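You operate a simulated robot arm through the tools that you are given. There is no shell and no other tool. Be economical: measure what you need, move in short steps, check, and stop when the job is done.

You are at the controls of a simulated robot arm. One attempt, no reset.

Task
Unload the three plates under the bar onto the belt at 30 kPa.
Fine: pump on, direction knob on UNLOAD, one press of CYCLE; then send the bar back over the shelf; no plate cracks; leave everything else as it is.

It is judged by the outcome, as a careful person would: the job done as asked, and still so three seconds after it is handed in. It fails if anything else is knocked over, pushed out of place, dropped, spilled or broken.

Robot
A 6-joint arm with a two-finger parallel gripper, fixed in place. Base frame: the origin is at the foot of the arm, x ahead of it, y to its left, z up. Lengths are in m, angles in rad, forces in N, time in s.
With the tool pointing down near the work surface it reaches from about 0.32 to 0.7 m from the base axis. Its first joint turns from -2.897 to 2.897 rad. Payload 4.1 kg.
Tool frame: the origin (TCP) lies between the finger pads and is the grasp point; the fingertips stand 0.023 m ahead of it; z points along the fingers, y is the line along which they close. Largest opening 0.094 m; finger width 0.038, thickness 0.01; the body of the gripper, 0.054 by 0.096 m, starts 0.039 m behind the TCP.
Orientation is that of the tool frame in the base frame, as [roll, pitch, yaw] about the fixed x, y, z axes, in that order (R = Rz(yaw) Ry(pitch) Rx(roll)). With the fingers straight down and closing along the base's y, the tool's x points along the base's -x, its y along +y and its z along -z.

Tools
- The arm moves only by the tool move_arm. Its argument "increments" is a list of rows, each a list of 7 numbers: the turn, a rotation vector about the base's x, y, z in rad, then the shift along the base's x, y, z in m, then the closure in counts, from 0 (fully open) to 255 (shut). In form: [[ax, ay, az, dx, dy, dz, hand], ...]. A call has 1 to 20 rows; each row shifts and turns the commanded pose from where the row before left it. Rows are played at 5 a second. More than 0.05 m and 0.15 rad between two rows, or a gripper value outside its range, and nothing of the call is played. Where a pose cannot be reached the arm comes as near as it can. A force on the tool above 40 N (or 10 N above the force at the start of the call, whichever is more), or a blocked arm, ends the call early, and 0.2 s more pass. Each finger travels about 0.045 m/s and halts on what it meets, pressing with about 22 N; the grip force reading is that of the motor and also rises with nothing between the fingers. The clock runs only during rows and for 0.2 s after the last one: add rows that do not move to give the fingers time. It gives the time, the measured TCP pose, the force on the tool (base axes), the opening and the grip force at its end, in the units of the frame above (readings bear some noise), with the torque about the TCP (base axes, N m) and any sound that the robot's microphone picked up.
- Cameras (640 x 400 px; columns grow to the right, rows downward): "scene" is fixed at [0.4038, 0.6511, 1.8322]; the picture's right is [-0.90, 0.43, 0.00], its down [0.19, 0.39, -0.90] and it looks along [-0.39, -0.81, -0.43] (base axes); focal length 337 px, centre (320, 200). "wrist" rides on the gripper at [0.086, 0.016, -0.074] in the tool frame; the picture's right is [-0.18, 0.98, 0.00], its down [-0.58, -0.11, -0.81] and it looks along [-0.79, -0.15, 0.59] (tool axes); focal length 243 px, centre (320, 200). There is no depth. A picture from a camera that has moved, and an enlarged one, comes with that camera's place and axes in the base frame and with its lens.
- capture(camera): a new picture of that camera. The clock stands still meanwhile.
- raise_lower(by): slides the trunk up (or, below 0, down) by that many m; the arm rides with it, the base frame stays. It gives what a move gives, with no picture.
- enlarge(camera, box): a new picture of the part [left, top, right, bottom] of that camera's present view, enlarged. The clock stands still meanwhile.
- job_done(): hands the job in; it is judged then, once.

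Work in short steps. Places have to be worked out from the pictures, the camera data and where the tool is seen: move nearer, look again, correct. Check each grasp and each placing, and mend what went wrong. You have 120 turns and 64 pictures in all, those below and enlarged ones among them. Open the gripper and draw the arm clear of the work before you hand the job in, unless the task says otherwise; then end with one line.

The tools are called as name(argument=value, ...) on one line, values as JSON. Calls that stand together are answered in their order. move_arm: Moves the arm, as the interface text tells. Its arguments: {"type":"object","properties":{"increments":{"type":"array","items":{"type":"array","items":{"type":"number"}}}},"required":["increments"]} The other tools are called the same way: raise_lower (by) slides the trunk up or down; capture (camera) takes a picture; enlarge (camera, box) takes an enlarged picture of a part of a camera's view; job_done () hands the job in.

At the start:

```text
t: 0.0
position: [-0.0388, -0.2951, 1.4054]
ee_rot: [3.14, 0.001, 3.141]
force: [-0.4, -0.1, 0.2]
moment: [0.01, -0.01, 0.01]
width: 0.0938
gripper_force: 0.0
trunk travel left (down, up): [-0.525, 0.065]
```

scene: 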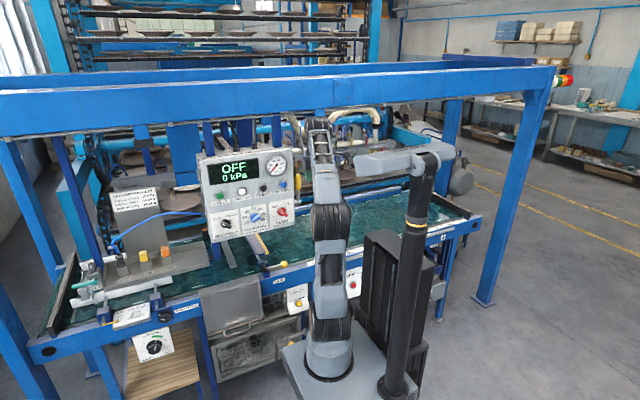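
wrist: 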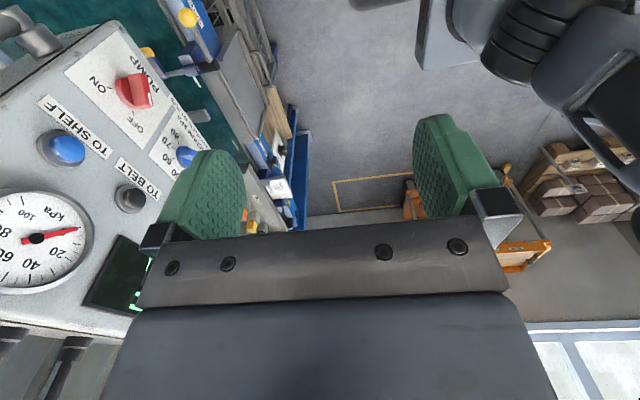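

The panel shows OFF / 0 kPa, with knobs and buttons I need to read. I'll enlarge the panel and the surrounding controls.

enlarge(camera="scene", box=[190, 130, 310, 250])

enlarge(camera="scene", box=[40, 170, 210, 370])

enlarge(camera="scene", box=[180, 220, 380, 345])

enlarge(camera="wrist", box=[0, 0, 320, 320])

```text
3.33 times, centred on (250, 190) of scene
camera zoom: at [0.4038, 0.6511, 1.8322], right [-0.9, 0.43, 0.0], down [0.19, 0.39, -0.9], along [-0.39, -0.81, -0.43], focal length 1123 px, centre (553, 233)
```

zoom: 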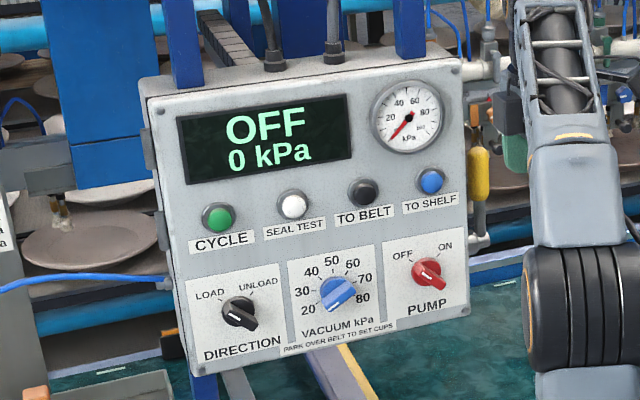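

```text
2.00 times, centred on (125, 270) of scene
camera zoom: at [0.4038, 0.6511, 1.8322], right [-0.9, 0.43, 0.0], down [0.19, 0.39, -0.9], along [-0.39, -0.81, -0.43], focal length 674 px, centre (710, 60)
```

zoom: 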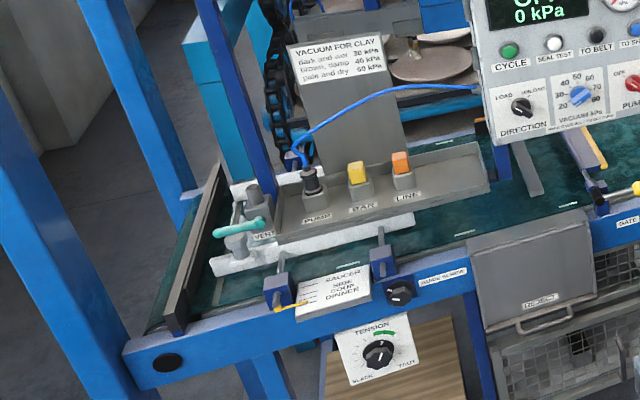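

```text
3.20 times, centred on (280, 282) of scene
camera zoom: at [0.4038, 0.6511, 1.8322], right [-0.9, 0.43, 0.0], down [0.19, 0.39, -0.9], along [-0.39, -0.81, -0.43], focal length 1078 px, centre (448, -64)
```

zoom: 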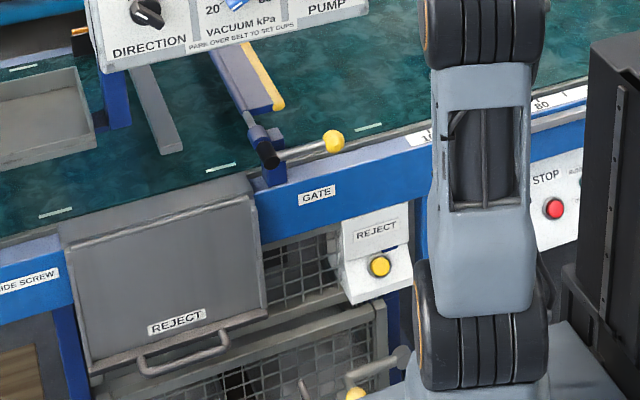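

```text
1.25 times, centred on (160, 160) of wrist
camera zoom: at [-0.1252, -0.2786, 1.4807], right [0.18, 0.98, 0.0], down [0.58, -0.11, 0.81], along [0.79, -0.15, -0.59], focal length 303 px, centre (520, 250)
```

zoom: 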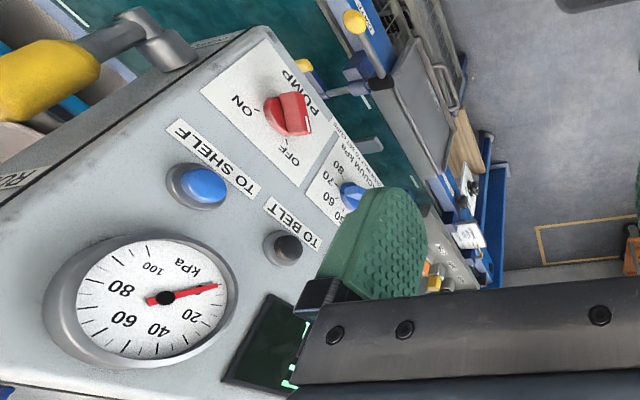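

The panel plane comes out near y≈-0.555, facing +y: lower knobs at z≈1.173 (PUMP x≈0.0, VACUUM x≈0.117, DIRECTION x≈0.236), buttons at z≈1.297. I'll take closer looks at the pointers, and at the bar and plates.

enlarge(camera="scene", box=[208, 196, 298, 246])

enlarge(camera="scene", box=[100, 90, 300, 215])

enlarge(camera="scene", box=[280, 90, 480, 215])

```text
7.11 times, centred on (253, 221) of scene
camera zoom: at [0.4038, 0.6511, 1.8322], right [-0.9, 0.43, 0.0], down [0.19, 0.39, -0.9], along [-0.39, -0.81, -0.43], focal length 2395 px, centre (796, 51)
```

zoom: 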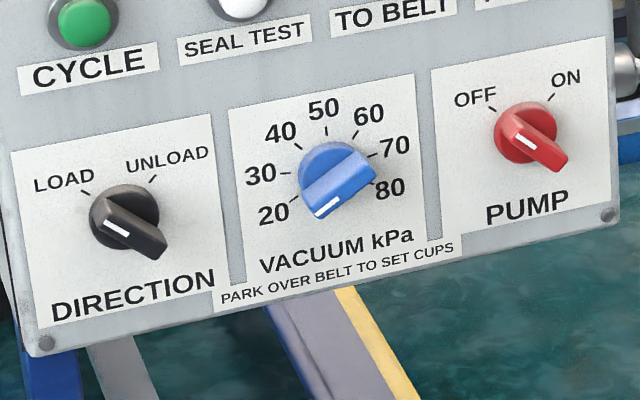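

```text
3.20 times, centred on (200, 152) of scene
camera zoom: at [0.4038, 0.6511, 1.8322], right [-0.9, 0.43, 0.0], down [0.19, 0.39, -0.9], along [-0.39, -0.81, -0.43], focal length 1078 px, centre (704, 352)
```

zoom: 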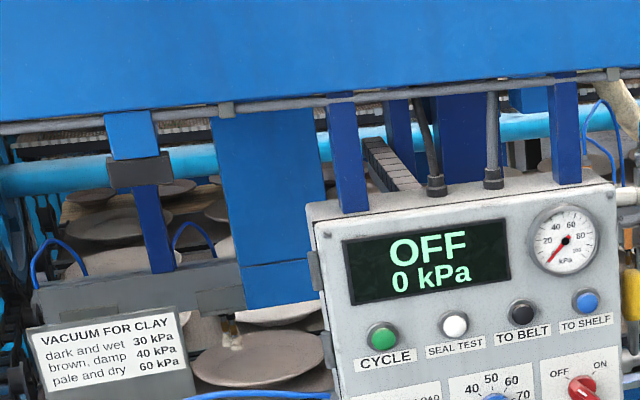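

```text
3.20 times, centred on (380, 152) of scene
camera zoom: at [0.4038, 0.6511, 1.8322], right [-0.9, 0.43, 0.0], down [0.19, 0.39, -0.9], along [-0.39, -0.81, -0.43], focal length 1078 px, centre (128, 352)
```

zoom: 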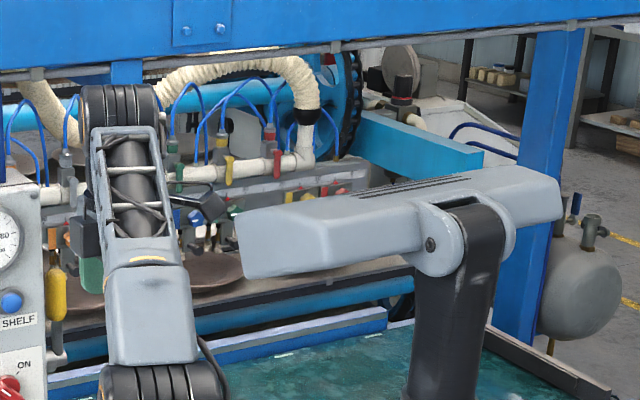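

Pointers read: DIRECTION at LOAD, VACUUM at 20, PUMP at OFF. I'll start tipping the tool forward so it points at the panel (-y), staying clear of it.

move_arm(increments=[[-0.14, 0, 0, 0, -0.01, -0.01, 0], [-0.14, 0, 0, 0, -0.01, -0.01, 0], [-0.14, 0, 0, 0, -0.01, -0.01, 0], [-0.14, 0, 0, 0, -0.01, -0.01, 0], [-0.14, 0, 0, 0, -0.01, -0.01, 0], [-0.14, 0, 0, 0, -0.01, -0.01, 0]])

```text
t: 1.4
position: [-0.0392, -0.3545, 1.345]
ee_rot: [-2.299, 0.0, -3.141]
force: [0.7, 0.1, -0.3]
moment: [0.01, 0.0, 0.01]
width: 0.0937
gripper_force: 0.0
trunk travel left (down, up): [-0.525, 0.065]
```

Tracking is good. I continue to horizontal.

move_arm(increments=[[-0.14, 0, 0, 0, -0.015, -0.012, 0], [-0.14, 0, 0, 0, -0.015, -0.012, 0], [-0.14, 0, 0, 0, -0.015, -0.012, 0], [-0.14, 0, 0, 0, -0.015, -0.012, 0], [-0.14, 0, 0, 0, -0.015, -0.012, 0], [-0.031, 0, 0, 0, -0.01, -0.012, 0]])

capture(camera="wrist")

capture(camera="scene")

```text
t: 2.8
position: [0.0052, -0.4041, 1.4291]
ee_rot: [-1.587, 0.004, 3.137]
force: [0.5, -0.4, 0.0]
moment: [0.01, 0.03, -0.02]
width: 0.0942
gripper_force: 0.0
out of reach, approached as far as the arm can: row 4, 5, 6
trunk travel left (down, up): [-0.525, 0.065]
```

```text
54 pictures are left
camera wrist: at [-0.0793, -0.3286, 1.4145], right [0.19, 0.02, -0.98], down [0.58, 0.8, 0.13], along [0.79, -0.6, 0.14], focal length 243 px, centre (320, 200)
```

wrist: 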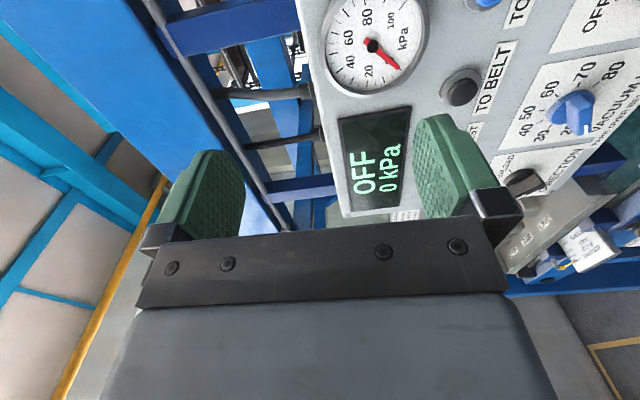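

```text
53 pictures are left
```

scene: 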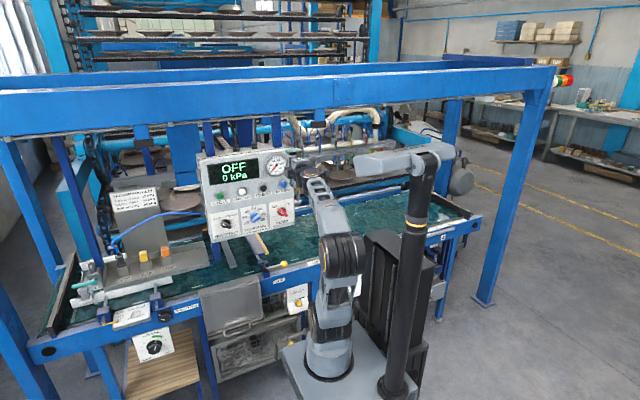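

The tool is horizontal but stuck at z≈1.43 (wrist too close to the base at this height). I'll look at the arm's configuration more closely.

enlarge(camera="scene", box=[220, 120, 440, 400])

```text
1.43 times, centred on (330, 260) of scene
camera zoom: at [0.4038, 0.6511, 1.8322], right [-0.9, 0.43, 0.0], down [0.19, 0.39, -0.9], along [-0.39, -0.81, -0.43], focal length 481 px, centre (306, 114)
```

zoom: 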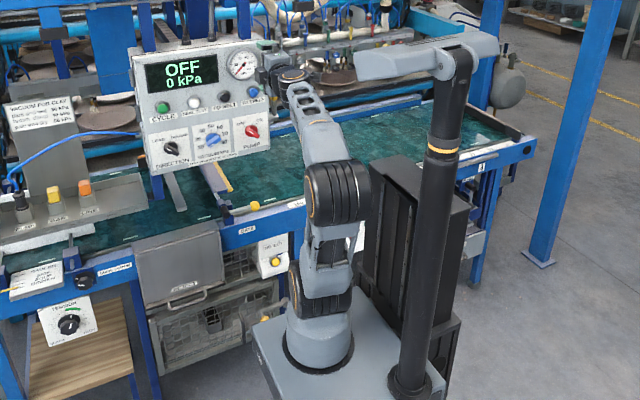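

The arm's elbow is folded back, so lowering the trunk (the arm rides along) is the way to bring the horizontal tool to knob height. First −0.12, checking the reading.

raise_lower(by=-0.12)

```text
t: 4.3
position: [0.0071, -0.4039, 1.3079]
ee_rot: [-1.589, 0.004, 3.138]
force: [0.1, 0.0, 0.5]
moment: [-0.01, 0.0, -0.01]
width: 0.0939
gripper_force: 0.1
trunk travel left (down, up): [-0.405, 0.185]
```

Works cleanly. Lowering a further 0.13 to bring the TCP to knob height.

raise_lower(by=-0.13)

capture(camera="wrist")

enlarge(camera="scene", box=[190, 110, 430, 400])

```text
t: 5.9
position: [0.007, -0.4037, 1.1793]
ee_rot: [-1.59, 0.004, 3.138]
force: [-0.2, -0.4, 0.5]
moment: [-0.01, 0.0, 0.01]
width: 0.0939
gripper_force: 0.2
trunk travel left (down, up): [-0.275, 0.315]
```

```text
51 pictures are left
camera wrist: at [-0.0794, -0.3284, 1.1644], right [0.19, 0.02, -0.98], down [0.58, 0.8, 0.13], along [0.79, -0.6, 0.14], focal length 243 px, centre (320, 200)
```

wrist: 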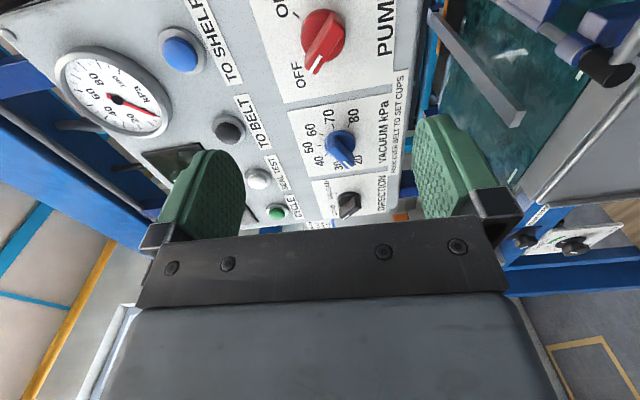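

```text
1.38 times, centred on (310, 255) of scene
camera zoom: at [0.4038, 0.6511, 1.8322], right [-0.9, 0.43, 0.0], down [0.19, 0.39, -0.9], along [-0.39, -0.81, -0.43], focal length 464 px, centre (334, 124)
```

zoom: 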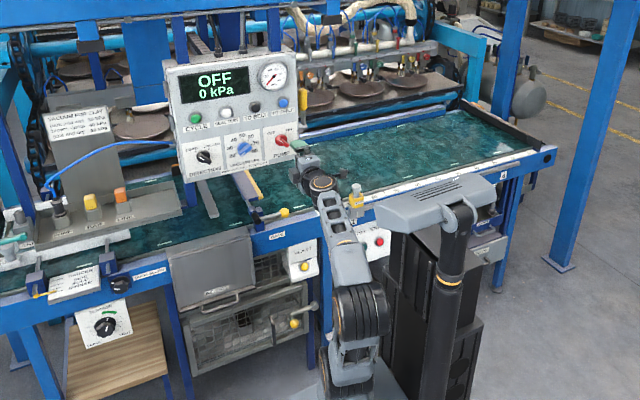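

The arm's now out of the way of the bar: three plates sit under it. I'll inspect the bar's cups and valves.

enlarge(camera="scene", box=[280, 110, 400, 190])

```text
5.00 times, centred on (340, 150) of scene
camera zoom: at [0.4038, 0.6511, 1.8322], right [-0.9, 0.43, 0.0], down [0.19, 0.39, -0.9], along [-0.39, -0.81, -0.43], focal length 1684 px, centre (220, 450)
```

zoom: 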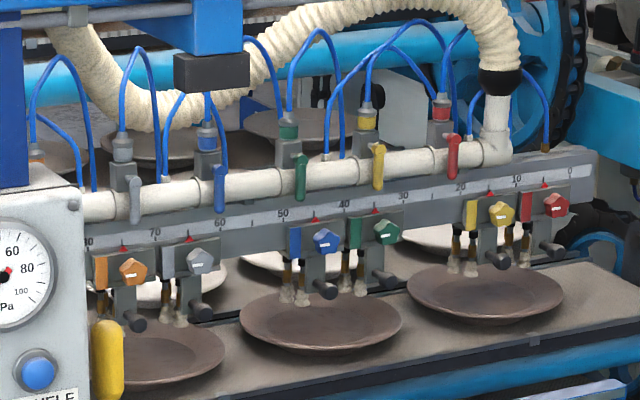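

All three plates sit under pairs of cups. Now the vacuum knob at about (0.117, −0.55, 1.172), handle ~32° off horizontal. I make a small test move to see where the commanded pose is.

move_arm(increments=[[0, 0.0, 0, 0.02, -0.01, 0, 90], [0, 0.1, 0, 0.02, -0.01, 0, 90]])

```text
t: 6.5
position: [0.0448, -0.424, 1.1777]
ee_rot: [-1.591, -0.097, 3.139]
force: [0.6, 0.2, -0.8]
moment: [-0.04, 0.03, 0.02]
width: 0.061
gripper_force: 0.0
trunk travel left (down, up): [-0.275, 0.315]
```

Commands follow. Now move in front of the VACUUM knob with the tool rolled to match its handle.

move_arm(increments=[[-0.02, 0.0, 0, 0.02, -0.01, -0.003, 90], [0, 0.12, 0, 0.02, -0.01, -0.003, 90], [0, 0.12, 0, 0.02, -0.01, 0, 90], [0, 0.12, 0, 0.012, -0.01, 0, 90], [0, 0.1, 0, 0, -0.01, 0, 90]])

capture(camera="wrist")

enlarge(camera="scene", box=[208, 186, 298, 246])

```text
t: 7.7
position: [0.1034, -0.4745, 1.1593]
ee_rot: [-1.559, -0.556, 3.136]
force: [0.3, 0.0, -0.4]
moment: [-0.02, 0.0, 0.01]
width: 0.0609
gripper_force: 0.1
out of reach, approached as far as the arm can: row 1, 3, 4, 5
trunk travel left (down, up): [-0.275, 0.315]
```

```text
48 pictures are left
camera wrist: at [0.0218, -0.4001, 1.1918], right [-0.36, -0.01, -0.93], down [0.55, 0.8, -0.22], along [0.75, -0.59, -0.29], focal length 243 px, centre (320, 200)
```

wrist: 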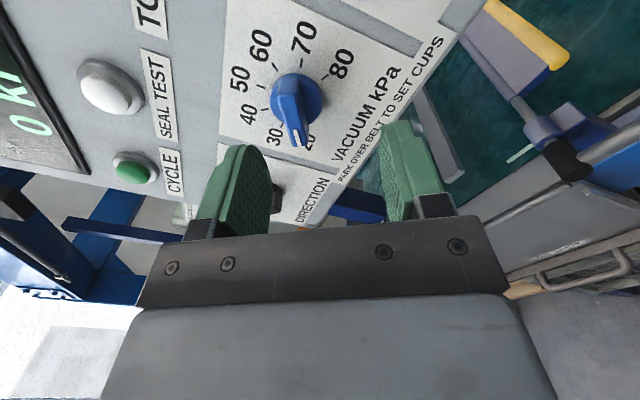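

```text
6.67 times, centred on (253, 216) of scene
camera zoom: at [0.4038, 0.6511, 1.8322], right [-0.9, 0.43, 0.0], down [0.19, 0.39, -0.9], along [-0.39, -0.81, -0.43], focal length 2245 px, centre (767, 93)
```

zoom: 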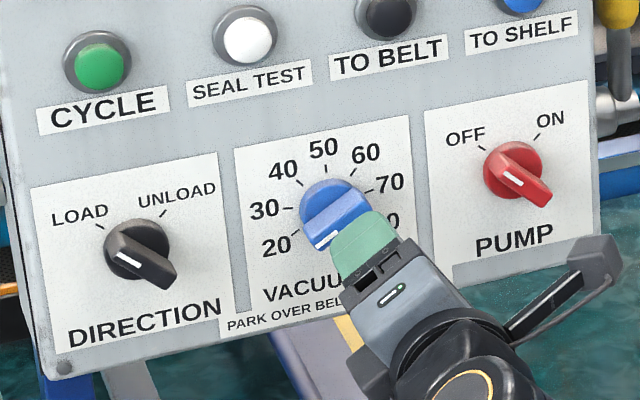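

The arm is short of the pose (too folded). I'll raise the arm 0.08 in front of the panel, then drop the trunk by the same, giving it more room to fold less.

move_arm(increments=[[0, 0, 0, 0, 0.005, 0.02, 90], [0, 0, 0, 0, 0.005, 0.03, 90], [0, 0, 0, 0, 0, 0.03, 90], [0, 0, 0, 0, 0, 0.02, 90]])

raise_lower(by=-0.1)

```text
t: 8.7
position: [0.0671, -0.4742, 1.207]
ee_rot: [-1.557, -0.557, -3.127]
force: [-0.1, 0.1, 0.0]
moment: [-0.01, 0.01, 0.01]
width: 0.0607
gripper_force: 0.0
out of reach, approached as far as the arm can: row 1, 2, 3, 4
trunk travel left (down, up): [-0.275, 0.315]
```

```text
t: 10.0
position: [0.067, -0.4746, 1.1069]
ee_rot: [-1.557, -0.558, -3.127]
force: [0.5, 0.0, 0.2]
moment: [-0.02, -0.02, 0.02]
width: 0.0607
gripper_force: 0.0
trunk travel left (down, up): [-0.175, 0.415]
```

Raising made x drift, so I'll probe what the limit is from this lower trunk height with a small move.

move_arm(increments=[[0, 0, 0, 0.0, 0, 0.015, 90], [0, 0, 0, 0.0, 0, 0.015, 90], [0, 0, 0, 0.015, 0, 0, 90], [0, 0, 0, 0.015, 0, 0, 90]])

```text
t: 11.0
position: [0.0982, -0.474, 1.1363]
ee_rot: [-1.557, -0.557, -3.128]
force: [-1.2, -0.1, -0.6]
moment: [0.0, -0.04, 0.01]
width: 0.0607
gripper_force: 0.0
trunk travel left (down, up): [-0.175, 0.415]
```

Good, reachable here. Continue to line up with the knob.

move_arm(increments=[[0, 0, 0, 0.01, 0, 0.012, 90], [0, 0, 0, 0.009, 0, 0.012, 90], [-0.014, 0, -0.013, 0, 0, 0.012, 90]])

capture(camera="wrist")

```text
t: 11.8
position: [0.116, -0.475, 1.1725]
ee_rot: [-1.542, -0.557, 3.136]
force: [-0.5, 0.4, 0.4]
moment: [-0.02, -0.01, -0.02]
width: 0.0605
gripper_force: 0.0
trunk travel left (down, up): [-0.175, 0.415]
```

```text
46 pictures are left
camera wrist: at [0.0348, -0.3995, 1.2042], right [-0.36, -0.03, -0.93], down [0.54, 0.81, -0.23], along [0.76, -0.59, -0.28], focal length 243 px, centre (320, 200)
```

wrist: 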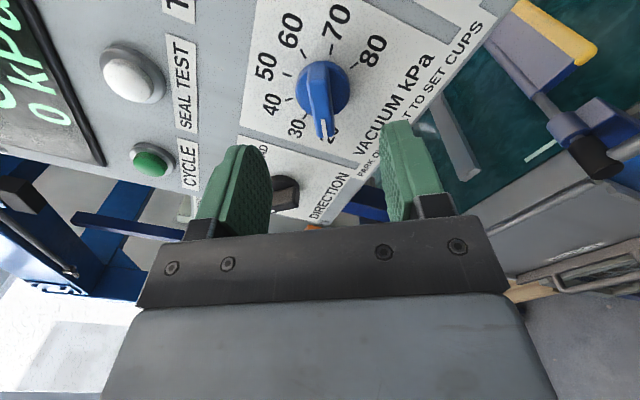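

Aligned with the knob. Advance 0.045 slowly and look again before closing.

move_arm(increments=[[0.014, 0, 0, 0, -0.015, 0.001, 90], [0.014, 0, 0, 0, -0.015, 0.001, 90], [0, 0, 0, 0, -0.015, 0, 90]])

capture(camera="wrist")

enlarge(camera="scene", box=[208, 186, 298, 246])

```text
t: 12.6
position: [0.1156, -0.5189, 1.1743]
ee_rot: [-1.573, -0.557, -3.131]
force: [0.4, -0.1, -0.1]
moment: [0.02, -0.02, -0.01]
width: 0.0609
gripper_force: 0.0
trunk travel left (down, up): [-0.175, 0.415]
```

```text
45 pictures are left
camera wrist: at [0.0338, -0.4451, 1.2084], right [-0.36, 0.0, -0.93], down [0.54, 0.81, -0.21], along [0.76, -0.58, -0.29], focal length 243 px, centre (320, 200)
```

wrist: 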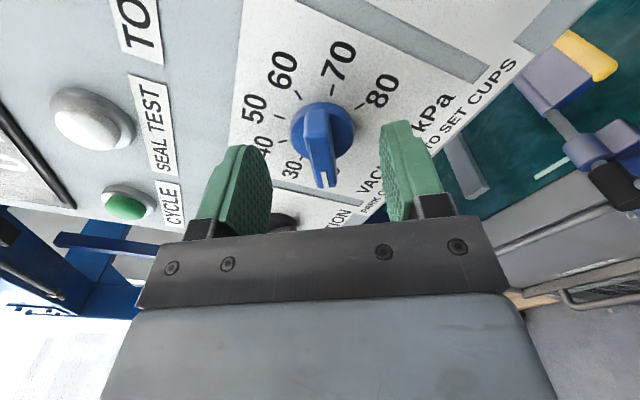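

```text
6.67 times, centred on (253, 216) of scene
camera zoom: at [0.4038, 0.6511, 1.8322], right [-0.9, 0.43, 0.0], down [0.19, 0.39, -0.9], along [-0.39, -0.81, -0.43], focal length 2245 px, centre (767, 93)
```

zoom: 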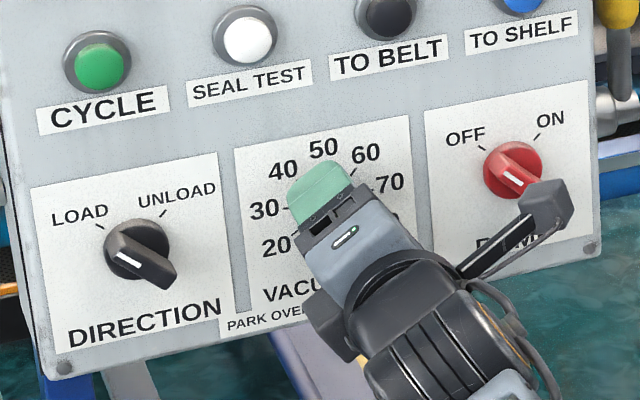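

Handle is centred between the fingers. Advance another 0.02 and close on the handle.

move_arm(increments=[[0, 0, 0, 0.001, -0.01, 0, 90], [0, 0, 0, 0, -0.01, 0, 90], [0, 0, 0, 0, 0, 0, 90]])

capture(camera="wrist")

```text
t: 13.4
position: [0.1175, -0.5395, 1.1751]
ee_rot: [-1.575, -0.556, -3.132]
force: [-0.4, -0.3, 1.0]
moment: [0.03, 0.03, 0.0]
width: 0.061
gripper_force: 0.0
trunk travel left (down, up): [-0.175, 0.415]
```

```text
43 pictures are left
camera wrist: at [0.0351, -0.4649, 1.2081], right [-0.36, 0.0, -0.93], down [0.54, 0.81, -0.21], along [0.76, -0.58, -0.29], focal length 243 px, centre (320, 200)
```

wrist: 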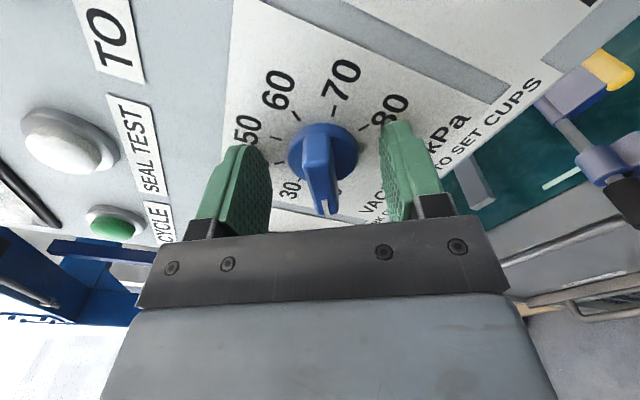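

Handle lies between the pads. Close gently onto it.

move_arm(increments=[[0, 0, 0, 0, 0, 0, 160], [0, 0, 0, 0, 0, 0, 200], [0, 0, 0, 0, 0, 0, 230], [0, 0, 0, 0, 0, 0, 255], [0, 0, 0, 0, 0, 0, 255], [0, 0, 0, 0, 0, 0, 255]])

capture(camera="wrist")

```text
t: 14.8
position: [0.117, -0.5399, 1.174]
ee_rot: [-1.577, -0.557, -3.13]
force: [-2.0, 4.4, -7.9]
moment: [0.16, 0.07, -0.07]
width: 0.0367
gripper_force: 45.1
trunk travel left (down, up): [-0.175, 0.415]
```

```text
42 pictures are left
camera wrist: at [0.0348, -0.4649, 1.2077], right [-0.36, 0.0, -0.93], down [0.54, 0.81, -0.21], along [0.76, -0.58, -0.3], focal length 243 px, centre (320, 200)
```

wrist: 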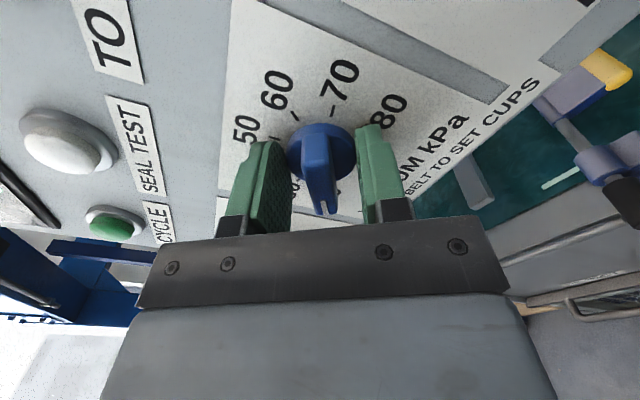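

The pads closed at 0.037 m — on the round base, not the handle. Open, back off ~14 mm and re-close on the handle only.

move_arm(increments=[[0, 0, 0, 0, 0, 0, 110], [0, 0, 0, 0, 0, 0, 110], [0, 0, 0, -0.001, 0.014, -0.001, 110], [0, 0, 0, 0, 0, 0, 190], [0, 0, 0, 0, 0, 0, 230], [0, 0, 0, 0, 0, 0, 255], [0, 0, 0, 0, 0, 0, 255], [0, 0, 0, 0, 0, 0, 255]])

capture(camera="wrist")

```text
t: 16.6
position: [0.1169, -0.5239, 1.1746]
ee_rot: [-1.574, -0.556, -3.131]
force: [3.4, -2.4, 2.3]
moment: [0.25, -1.54, -0.12]
width: 0.0128
gripper_force: 45.2
trunk travel left (down, up): [-0.175, 0.415]
```

```text
41 pictures are left
camera wrist: at [0.0346, -0.4506, 1.2072], right [-0.36, 0.0, -0.93], down [0.54, 0.81, -0.21], along [0.76, -0.58, -0.29], focal length 243 px, centre (320, 200)
```

wrist: 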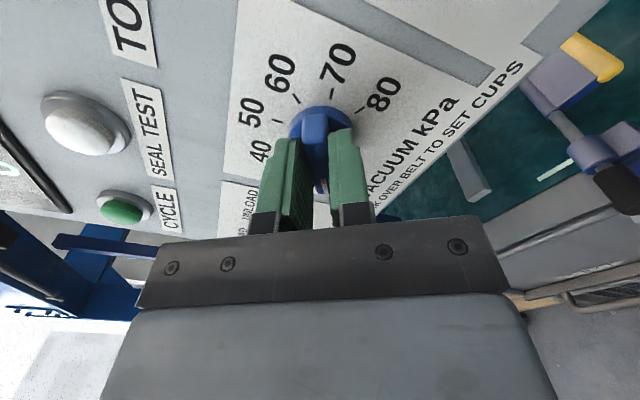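

Now holding the handle (0.0128 m). Turn clockwise (−y) about 0.5 rad and look.

move_arm(increments=[[0, -0.12, 0, 0, 0, 0, 255], [0, -0.12, 0, 0, 0, 0, 255], [0, -0.12, 0, 0, 0, 0, 255], [0, -0.12, 0, 0, 0, 0, 255], [0, 0, 0, 0, 0, 0, 255]])

capture(camera="wrist")

```text
t: 17.8
position: [0.1159, -0.5255, 1.1732]
ee_rot: [-1.572, -0.075, -3.133]
force: [-1.3, 11.6, -12.8]
moment: [0.19, 0.05, 0.74]
width: 0.0129
gripper_force: 44.4
trunk travel left (down, up): [-0.175, 0.415]
```

```text
40 pictures are left
camera wrist: at [0.0288, -0.4505, 1.1642], right [0.11, 0.0, -0.99], down [0.58, 0.81, 0.07], along [0.81, -0.59, 0.09], focal length 243 px, centre (320, 200)
```

wrist: 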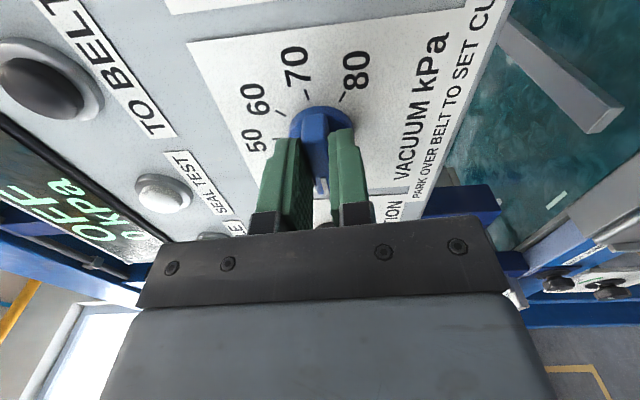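

The knob follows. By the scale (~40° per 10 kPa) a bit more is needed; turn another −0.22, release, and view straight on.

move_arm(increments=[[0, -0.11, 0, 0, 0, 0, 255], [0, -0.11, 0, 0, 0, 0, 255], [0, 0, 0, 0, 0, 0, 255], [0, 0, 0, 0, 0, 0, 150], [0, 0, 0, 0, 0, 0, 120], [0, 0, 0, 0, 0.02, 0, 90], [0, 0, 0, 0, 0.03, 0, 90], [0, 0, 0, -0.04, 0.01, 0, 90], [0, 0, 0, -0.04, 0.01, 0, 90]])

enlarge(camera="scene", box=[198, 150, 298, 246])

capture(camera="wrist")

```text
t: 19.8
position: [0.0354, -0.454, 1.1735]
ee_rot: [-1.567, 0.142, -3.135]
force: [-0.5, -0.5, -0.1]
moment: [-0.03, -0.02, -0.03]
width: 0.0608
gripper_force: 0.0
trunk travel left (down, up): [-0.175, 0.415]
```

```text
4.17 times, centred on (248, 198) of scene
camera zoom: at [0.4038, 0.6511, 1.8322], right [-0.9, 0.43, 0.0], down [0.19, 0.39, -0.9], along [-0.39, -0.81, -0.43], focal length 1403 px, centre (620, 208)
```

zoom: 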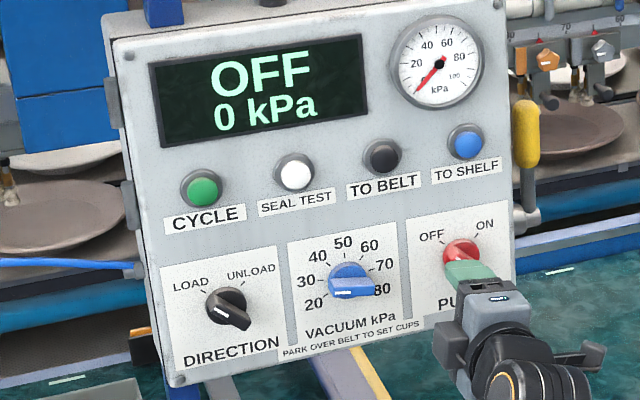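

```text
38 pictures are left
camera wrist: at [-0.0466, -0.3805, 1.1465], right [0.32, 0.0, -0.95], down [0.55, 0.81, 0.19], along [0.77, -0.58, 0.26], focal length 243 px, centre (320, 200)
```

wrist: 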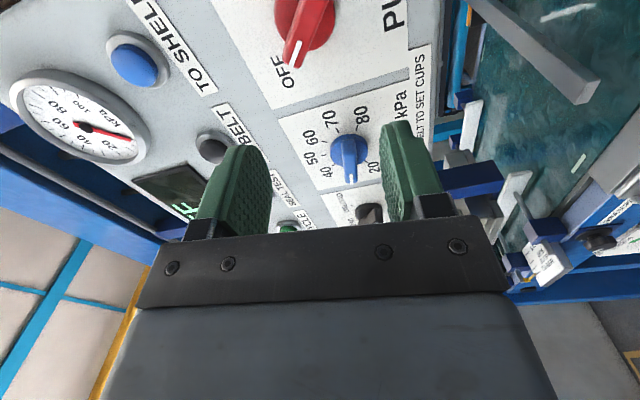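

Zooming on the vacuum pointer.

enlarge(camera="scene", box=[236, 202, 272, 232])

enlarge(camera="wrist", box=[280, 90, 400, 210])

```text
13.33 times, centred on (254, 217) of scene
camera zoom: at [0.4038, 0.6511, 1.8322], right [-0.9, 0.43, 0.0], down [0.19, 0.39, -0.9], along [-0.39, -0.81, -0.43], focal length 4491 px, centre (1200, -27)
```

zoom: 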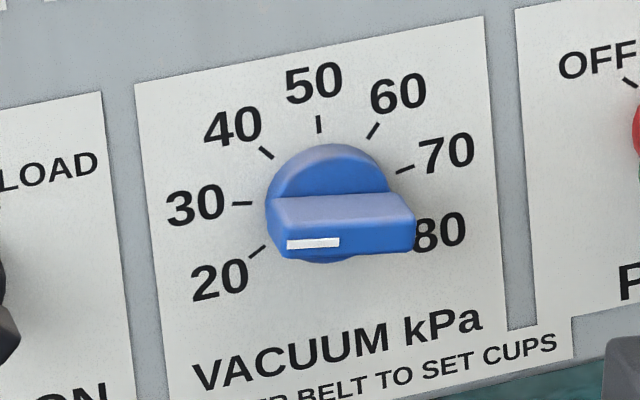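

```text
3.33 times, centred on (340, 150) of wrist
camera zoom: at [-0.0466, -0.3805, 1.1465], right [0.32, 0.0, -0.95], down [0.55, 0.81, 0.19], along [0.77, -0.58, 0.26], focal length 809 px, centre (253, 367)
```

zoom: 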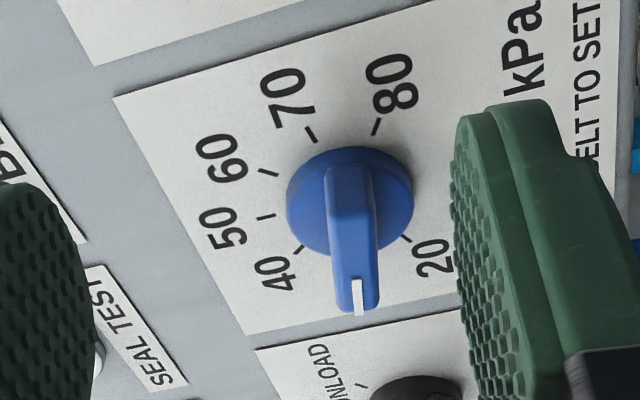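

Pointer is at about −82° where 30 sits at −80°: essentially 30; I'll verify on the display later. Next, DIRECTION at (0.236, −0.55, 1.174), handle along the LOAD diagonal: roll −0.64 more and move over.

move_arm(increments=[[0, 0, 0, 0.03, 0, 0, 90], [0, -0.12, 0, 0.035, 0, 0, 90], [0, -0.13, 0, 0.035, 0, 0, 90], [0, -0.13, 0, 0.035, 0, 0, 90], [0, -0.13, 0, 0.035, 0, 0, 90], [0, -0.13, 0, 0.03, 0, 0, 90]])

capture(camera="wrist")

```text
t: 21.2
position: [0.2369, -0.4534, 1.1726]
ee_rot: [-1.558, 0.783, -3.13]
force: [-0.7, -0.1, 0.5]
moment: [0.0, 0.0, -0.01]
width: 0.0609
gripper_force: 0.1
trunk travel left (down, up): [-0.175, 0.415]
```

```text
35 pictures are left
camera wrist: at [0.1868, -0.3807, 1.1014], right [0.82, 0.0, -0.57], down [0.33, 0.81, 0.48], along [0.46, -0.58, 0.67], focal length 243 px, centre (320, 200)
```

wrist: 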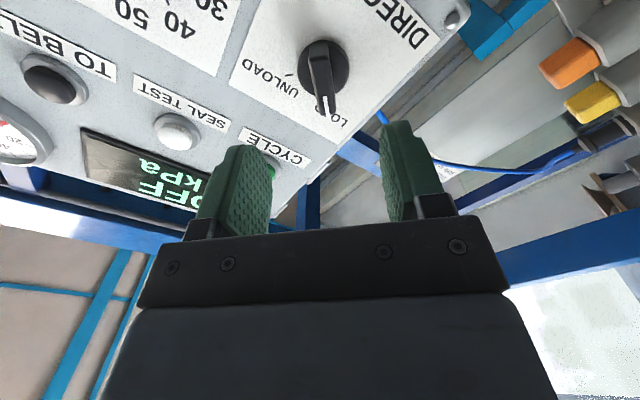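

Nicely aligned. Advance to the same depth as before (y≈−0.524) and close on the handle.

move_arm(increments=[[0, 0, 0, 0, -0.025, 0, 90], [-0.013, 0, 0, 0, -0.025, 0, 110], [0, 0, 0, 0, -0.021, 0, 110], [0, 0, 0, 0, 0, 0, 190], [0, 0, 0, 0, 0, 0, 230], [0, 0, 0, 0, 0, 0, 255], [0, 0, 0, 0, 0, 0, 255], [0, 0, 0, 0, 0, 0, 255]])

capture(camera="wrist")

```text
t: 23.0
position: [0.2383, -0.526, 1.1712]
ee_rot: [-1.544, 0.783, -3.117]
force: [2.9, 3.7, -11.1]
moment: [0.42, -0.16, 0.62]
width: 0.0129
gripper_force: 44.7
trunk travel left (down, up): [-0.175, 0.415]
```

```text
34 pictures are left
camera wrist: at [0.1884, -0.4529, 1.0994], right [0.82, -0.01, -0.57], down [0.33, 0.82, 0.47], along [0.46, -0.58, 0.67], focal length 243 px, centre (320, 200)
```

wrist: 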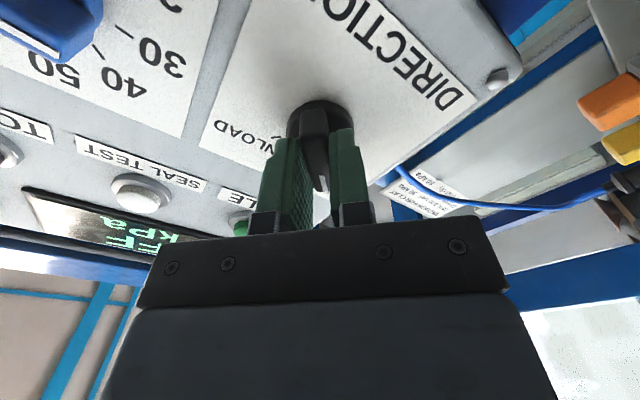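

Handle gripped. Turn clockwise toward UNLOAD, in part, watching reach and forces.

move_arm(increments=[[0, -0.13, 0, 0, 0, 0, 255], [0, -0.13, 0, 0, 0, 0, 255], [0, -0.13, 0, 0, 0, 0, 255], [0, -0.13, 0, 0, 0, 0, 255], [0, -0.13, 0, 0, 0, 0, 255], [0, -0.13, 0, 0, 0, 0, 255]])

```text
t: 24.4
position: [0.2379, -0.5261, 1.1712]
ee_rot: [-0.432, 1.553, -2.012]
force: [3.7, 10.6, -24.2]
moment: [-0.65, 0.03, 0.74]
width: 0.0129
gripper_force: 45.2
trunk travel left (down, up): [-0.175, 0.415]
```

Half-way with some sideways load (−24 N in z); ease down 2 mm and continue the turn.

move_arm(increments=[[0, 0, 0, 0, 0.0, -0.002, 255], [0, -0.13, 0, 0, 0, 0, 255], [0, -0.13, 0, 0, 0, 0, 255], [0, -0.13, 0, 0, 0, 0, 255], [0, -0.13, 0, 0, 0, 0, 255]])

capture(camera="wrist")

```text
t: 25.6
position: [0.2385, -0.5254, 1.1721]
ee_rot: [1.546, 1.059, -0.037]
force: [13.7, -8.4, 0.7]
moment: [-1.51, 0.0, 0.04]
width: 0.0129
gripper_force: 44.6
trunk travel left (down, up): [-0.175, 0.415]
```

```text
33 pictures are left
camera wrist: at [0.2967, -0.4531, 1.1051], right [0.77, -0.01, 0.64], down [-0.37, 0.82, 0.44], along [-0.53, -0.58, 0.62], focal length 243 px, centre (320, 200)
```

wrist: 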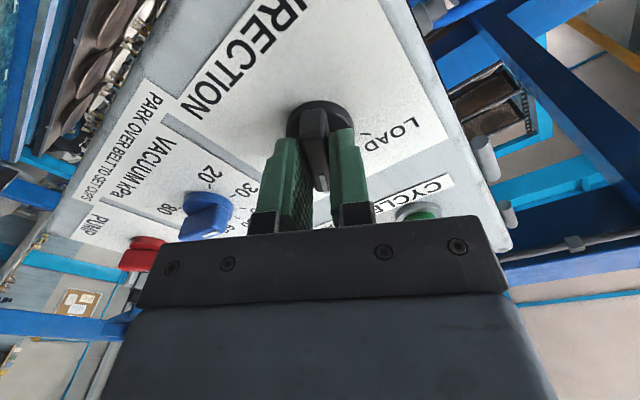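

Turned ~75°; about 0.27 rad more to reach UNLOAD. Then release and back off.

move_arm(increments=[[0, -0.14, 0, 0, 0, 0, 255], [0, -0.14, 0, 0, 0, 0, 255], [0, 0, 0, 0, 0, 0, 255]])

move_arm(increments=[[0, 0, 0, 0, 0, 0, 150], [0, 0, 0, 0, 0, 0, 110], [0, 0, 0, 0, 0.025, 0, 90], [0, 0, 0, 0, 0.03, 0, 90], [0, 0, 0, 0, 0.02, 0, 90]])

enlarge(camera="scene", box=[198, 150, 298, 246])

capture(camera="wrist")

```text
t: 26.4
position: [0.2386, -0.5257, 1.1721]
ee_rot: [1.562, 0.779, -0.024]
force: [16.5, -12.9, 12.0]
moment: [-1.05, 0.34, 0.13]
width: 0.0129
gripper_force: 45.1
trunk travel left (down, up): [-0.175, 0.415]
```

```text
t: 27.6
position: [0.2363, -0.4507, 1.1718]
ee_rot: [1.565, 0.779, -0.025]
force: [-1.0, 0.2, 0.0]
moment: [-0.04, 0.0, 0.01]
width: 0.0609
gripper_force: 0.0
trunk travel left (down, up): [-0.175, 0.415]
```

```text
4.17 times, centred on (248, 198) of scene
camera zoom: at [0.4038, 0.6511, 1.8322], right [-0.9, 0.43, 0.0], down [0.19, 0.39, -0.9], along [-0.39, -0.81, -0.43], focal length 1403 px, centre (620, 208)
```

zoom: 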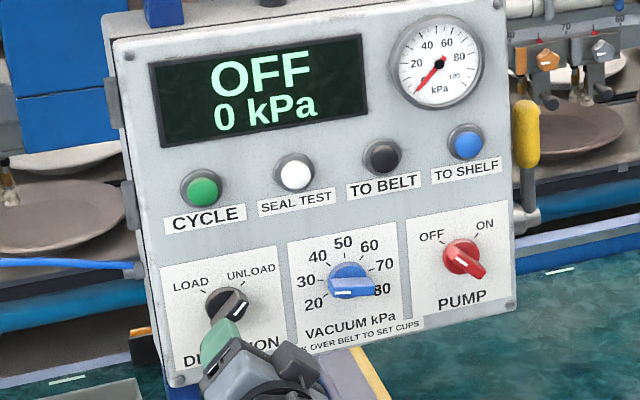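

```text
31 pictures are left
camera wrist: at [0.3121, -0.3772, 1.123], right [0.56, -0.01, 0.83], down [-0.47, 0.82, 0.33], along [-0.68, -0.58, 0.45], focal length 243 px, centre (320, 200)
```

wrist: 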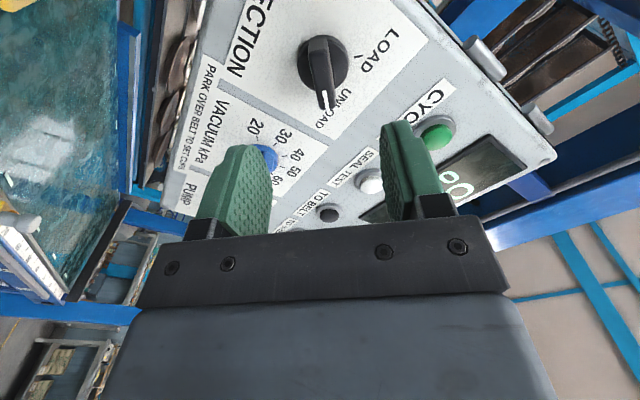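

DIRECTION is on UNLOAD. Now roll back and move over to PUMP (0.0, −0.55, 1.172).

move_arm(increments=[[0, 0.143, 0, -0.0215, 0, 0, 90], [0, 0.143, 0, -0.0215, 0, 0, 90], [0, 0.143, 0, -0.0215, 0, 0, 90], [0, 0.143, 0, -0.0215, 0, 0, 90], [0, 0.143, 0, -0.0215, 0, 0, 90], [0, 0.143, 0, -0.0215, 0, 0, 90], [0, 0.143, 0, -0.0215, 0, 0, 90], [0, 0.143, 0, -0.0215, 0, 0, 90], [0, 0.143, 0, -0.0215, 0, 0, 90], [0, 0.143, 0, -0.0215, 0, 0, 90], [0, 0.135, 0, -0.0215, 0, 0, 90]])

capture(camera="wrist")

```text
t: 30.0
position: [-0.0007, -0.4514, 1.1713]
ee_rot: [-1.541, 0.796, -3.117]
force: [-0.2, -0.2, 0.0]
moment: [-0.01, 0.01, -0.03]
width: 0.0611
gripper_force: 0.0
trunk travel left (down, up): [-0.175, 0.415]
```

```text
30 pictures are left
camera wrist: at [-0.0492, -0.3775, 1.0984], right [0.83, -0.01, -0.55], down [0.32, 0.82, 0.48], along [0.45, -0.58, 0.68], focal length 243 px, centre (320, 200)
```

wrist: 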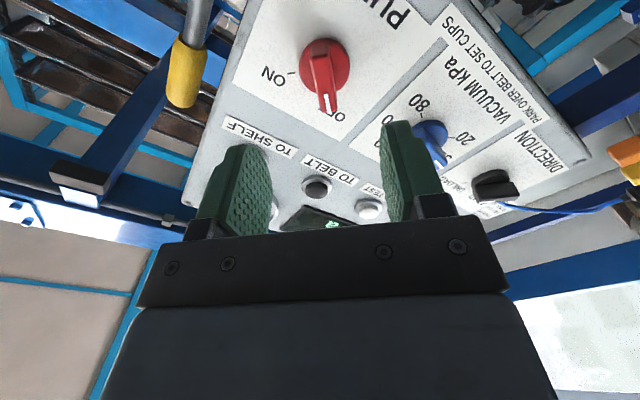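

Aligned on PUMP. Advance and grip.

move_arm(increments=[[0, 0, 0, 0.001, -0.025, 0, 90], [0, 0, 0, 0, -0.025, 0.001, 110], [0, 0, 0, 0, -0.023, 0, 110], [0, 0, 0, 0, 0, 0, 190], [0, 0, 0, 0, 0, 0, 230], [0, 0, 0, 0, 0, 0, 255], [0, 0, 0, 0, 0, 0, 255], [0, 0, 0, 0, 0, 0, 255]])

```text
t: 31.8
position: [0.0018, -0.525, 1.1715]
ee_rot: [-1.545, 0.799, -3.117]
force: [5.2, 5.3, -11.0]
moment: [-0.04, -0.01, 0.9]
width: 0.0126
gripper_force: 45.0
trunk travel left (down, up): [-0.175, 0.415]
```

Gripped (0.0126). Turn clockwise to ON in two parts.

move_arm(increments=[[0, -0.13, 0, 0, 0, 0, 255], [0, -0.13, 0, 0, 0, 0, 255], [0, -0.13, 0, 0, 0, -0.001, 255], [0, -0.13, 0, 0, 0, 0, 255], [0, -0.13, 0, 0, 0, -0.001, 255], [0, -0.13, 0, 0, 0, 0, 255]])

move_arm(increments=[[0, -0.13, 0, 0, 0, 0, 255], [0, -0.13, 0, 0, 0, 0, 255], [0, -0.13, 0, 0, 0, 0, 255], [0, -0.13, 0, 0, 0, 0, 255], [0, -0.13, 0, 0, 0, 0, 255], [0, -0.15, 0, 0, 0, 0, 255], [0, 0, 0, 0, 0, 0, 255]])

capture(camera="wrist")

```text
t: 33.2
position: [0.0023, -0.5251, 1.1725]
ee_rot: [0.469, 1.548, -1.112]
force: [9.3, -8.9, 5.7]
moment: [0.98, 0.01, 0.7]
width: 0.0128
gripper_force: 45.3
trunk travel left (down, up): [-0.175, 0.415]
```

```text
t: 34.8
position: [0.0023, -0.5243, 1.1713]
ee_rot: [1.562, 0.765, -0.028]
force: [10.7, -20.0, 22.4]
moment: [-1.1, 1.08, -0.09]
width: 0.013
gripper_force: 44.9
trunk travel left (down, up): [-0.175, 0.415]
```

```text
29 pictures are left
camera wrist: at [0.0783, -0.4514, 1.1244], right [0.55, -0.01, 0.84], down [-0.48, 0.82, 0.32], along [-0.69, -0.57, 0.45], focal length 243 px, centre (320, 200)
```

wrist: 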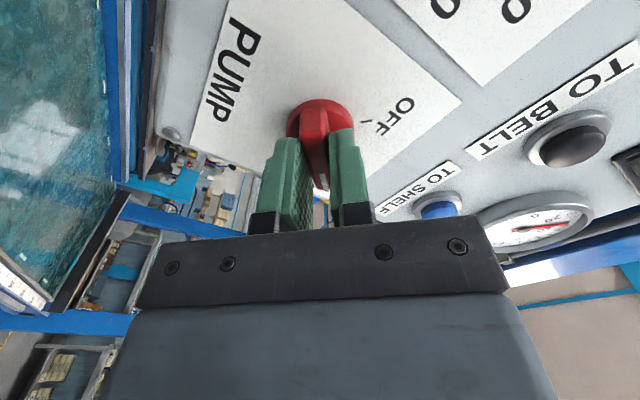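

Torque at the end indicates it is at its ON stop. Release, back away, and read the panel.

move_arm(increments=[[0, 0, 0, 0, 0, 0, 150], [0, 0, 0, 0, 0, 0, 110], [0, 0, 0, 0, 0.025, 0, 90], [0, 0, 0, 0, 0.03, 0, 90], [0, 0.14, 0, 0, 0.02, 0, 90], [0, 0.14, 0, 0.02, 0, 0, 90], [0, 0.14, 0, 0.02, 0, 0, 90], [0, 0.14, 0, 0.02, 0, 0, 90]])

enlarge(camera="scene", box=[198, 130, 298, 246])

```text
t: 36.6
position: [0.0616, -0.4491, 1.1717]
ee_rot: [1.508, 1.322, -0.075]
force: [-0.4, -0.3, -0.4]
moment: [0.02, -0.02, -0.01]
width: 0.0609
gripper_force: 0.0
trunk travel left (down, up): [-0.175, 0.415]
```

```text
3.45 times, centred on (248, 188) of scene
camera zoom: at [0.4038, 0.6511, 1.8322], right [-0.9, 0.43, 0.0], down [0.19, 0.39, -0.9], along [-0.39, -0.81, -0.43], focal length 1161 px, centre (568, 241)
```

zoom: 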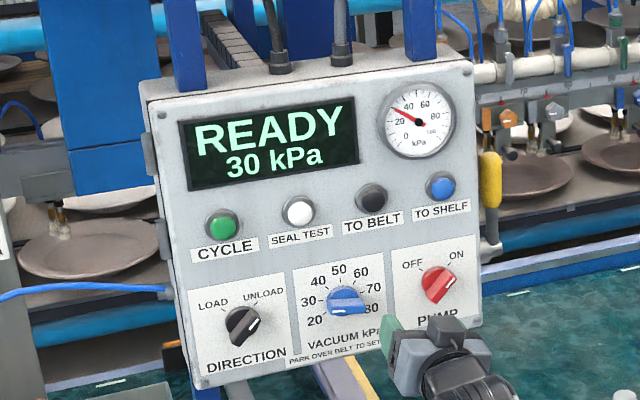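

READY at 30 kPa. Before pressing CYCLE I check all cup heads over the plates, both visible stretches of the bar.

enlarge(camera="scene", box=[110, 110, 215, 220])

enlarge(camera="scene", box=[288, 130, 348, 190])

enlarge(camera="scene", box=[335, 120, 395, 180])

```text
3.64 times, centred on (162, 165) of scene
camera zoom: at [0.4038, 0.6511, 1.8322], right [-0.9, 0.43, 0.0], down [0.19, 0.39, -0.9], along [-0.39, -0.81, -0.43], focal length 1225 px, centre (893, 327)
```

zoom: 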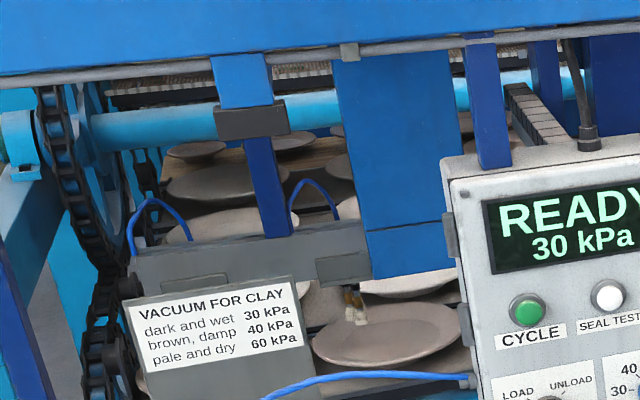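

```text
6.67 times, centred on (318, 160) of scene
camera zoom: at [0.4038, 0.6511, 1.8322], right [-0.9, 0.43, 0.0], down [0.19, 0.39, -0.9], along [-0.39, -0.81, -0.43], focal length 2245 px, centre (333, 467)
```

zoom: 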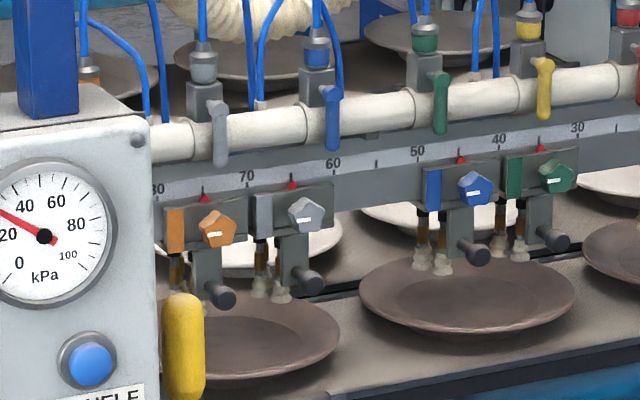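

```text
6.67 times, centred on (365, 150) of scene
camera zoom: at [0.4038, 0.6511, 1.8322], right [-0.9, 0.43, 0.0], down [0.19, 0.39, -0.9], along [-0.39, -0.81, -0.43], focal length 2245 px, centre (20, 533)
```

zoom: 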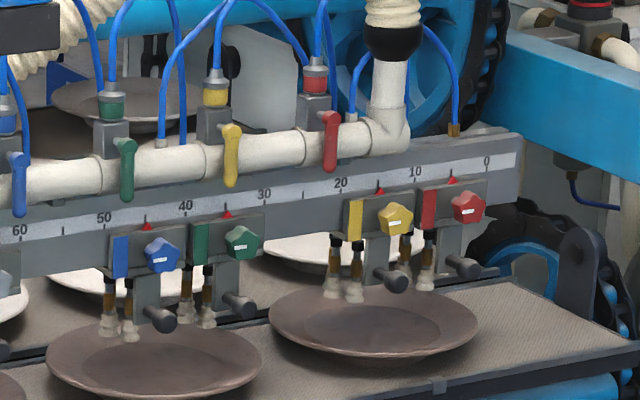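

All three plates have two cups centred over each, everything looks consistent, and the display says READY. Now move in front of CYCLE (≈0.244, −0.556, 1.295) with fingers closed, staying clear in y.

move_arm(increments=[[0, 0.12, 0, 0.02, 0, 0.015, 150], [0, 0.12, 0, 0.03, 0, 0.02, 200], [0, 0, 0, 0.03, 0, 0.025, 255], [0, 0, 0, 0.035, 0, 0.025, 255], [0, 0, 0, 0.035, 0, 0.02, 255], [0, 0, 0, 0.0324, 0, 0.018, 255]])

capture(camera="wrist")

enlarge(camera="scene", box=[198, 140, 298, 240])

```text
t: 38.0
position: [0.2429, -0.4491, 1.2933]
ee_rot: [0.479, 1.552, -1.104]
force: [-0.9, -0.4, 0.8]
moment: [0.03, 0.01, 0.05]
width: 0.0
gripper_force: 22.0
trunk travel left (down, up): [-0.175, 0.415]
```

```text
24 pictures are left
camera wrist: at [0.2616, -0.376, 1.207], right [0.98, -0.01, 0.19], down [-0.1, 0.82, 0.57], along [-0.16, -0.58, 0.8], focal length 243 px, centre (320, 200)
```

wrist: 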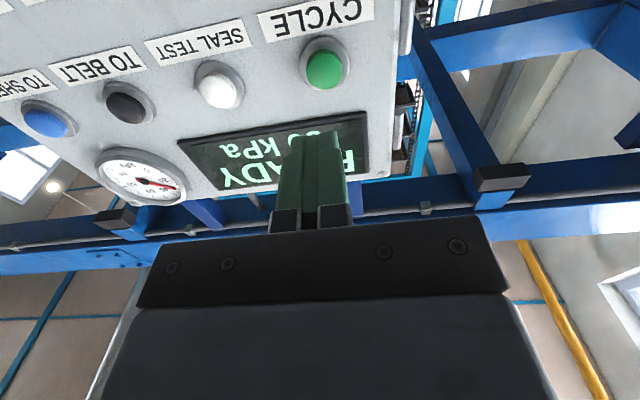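

```text
4.00 times, centred on (248, 190) of scene
camera zoom: at [0.4038, 0.6511, 1.8322], right [-0.9, 0.43, 0.0], down [0.19, 0.39, -0.9], along [-0.39, -0.81, -0.43], focal length 1347 px, centre (608, 240)
```

zoom: 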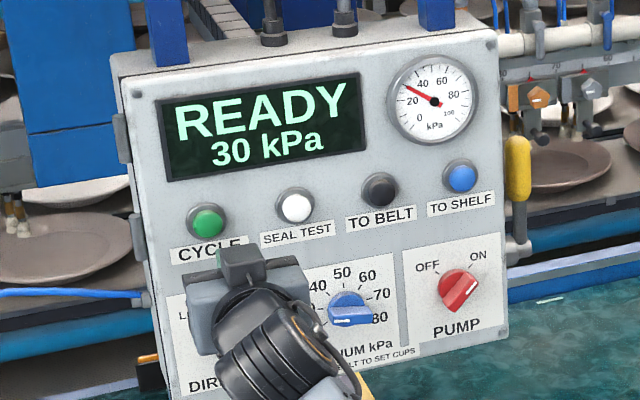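

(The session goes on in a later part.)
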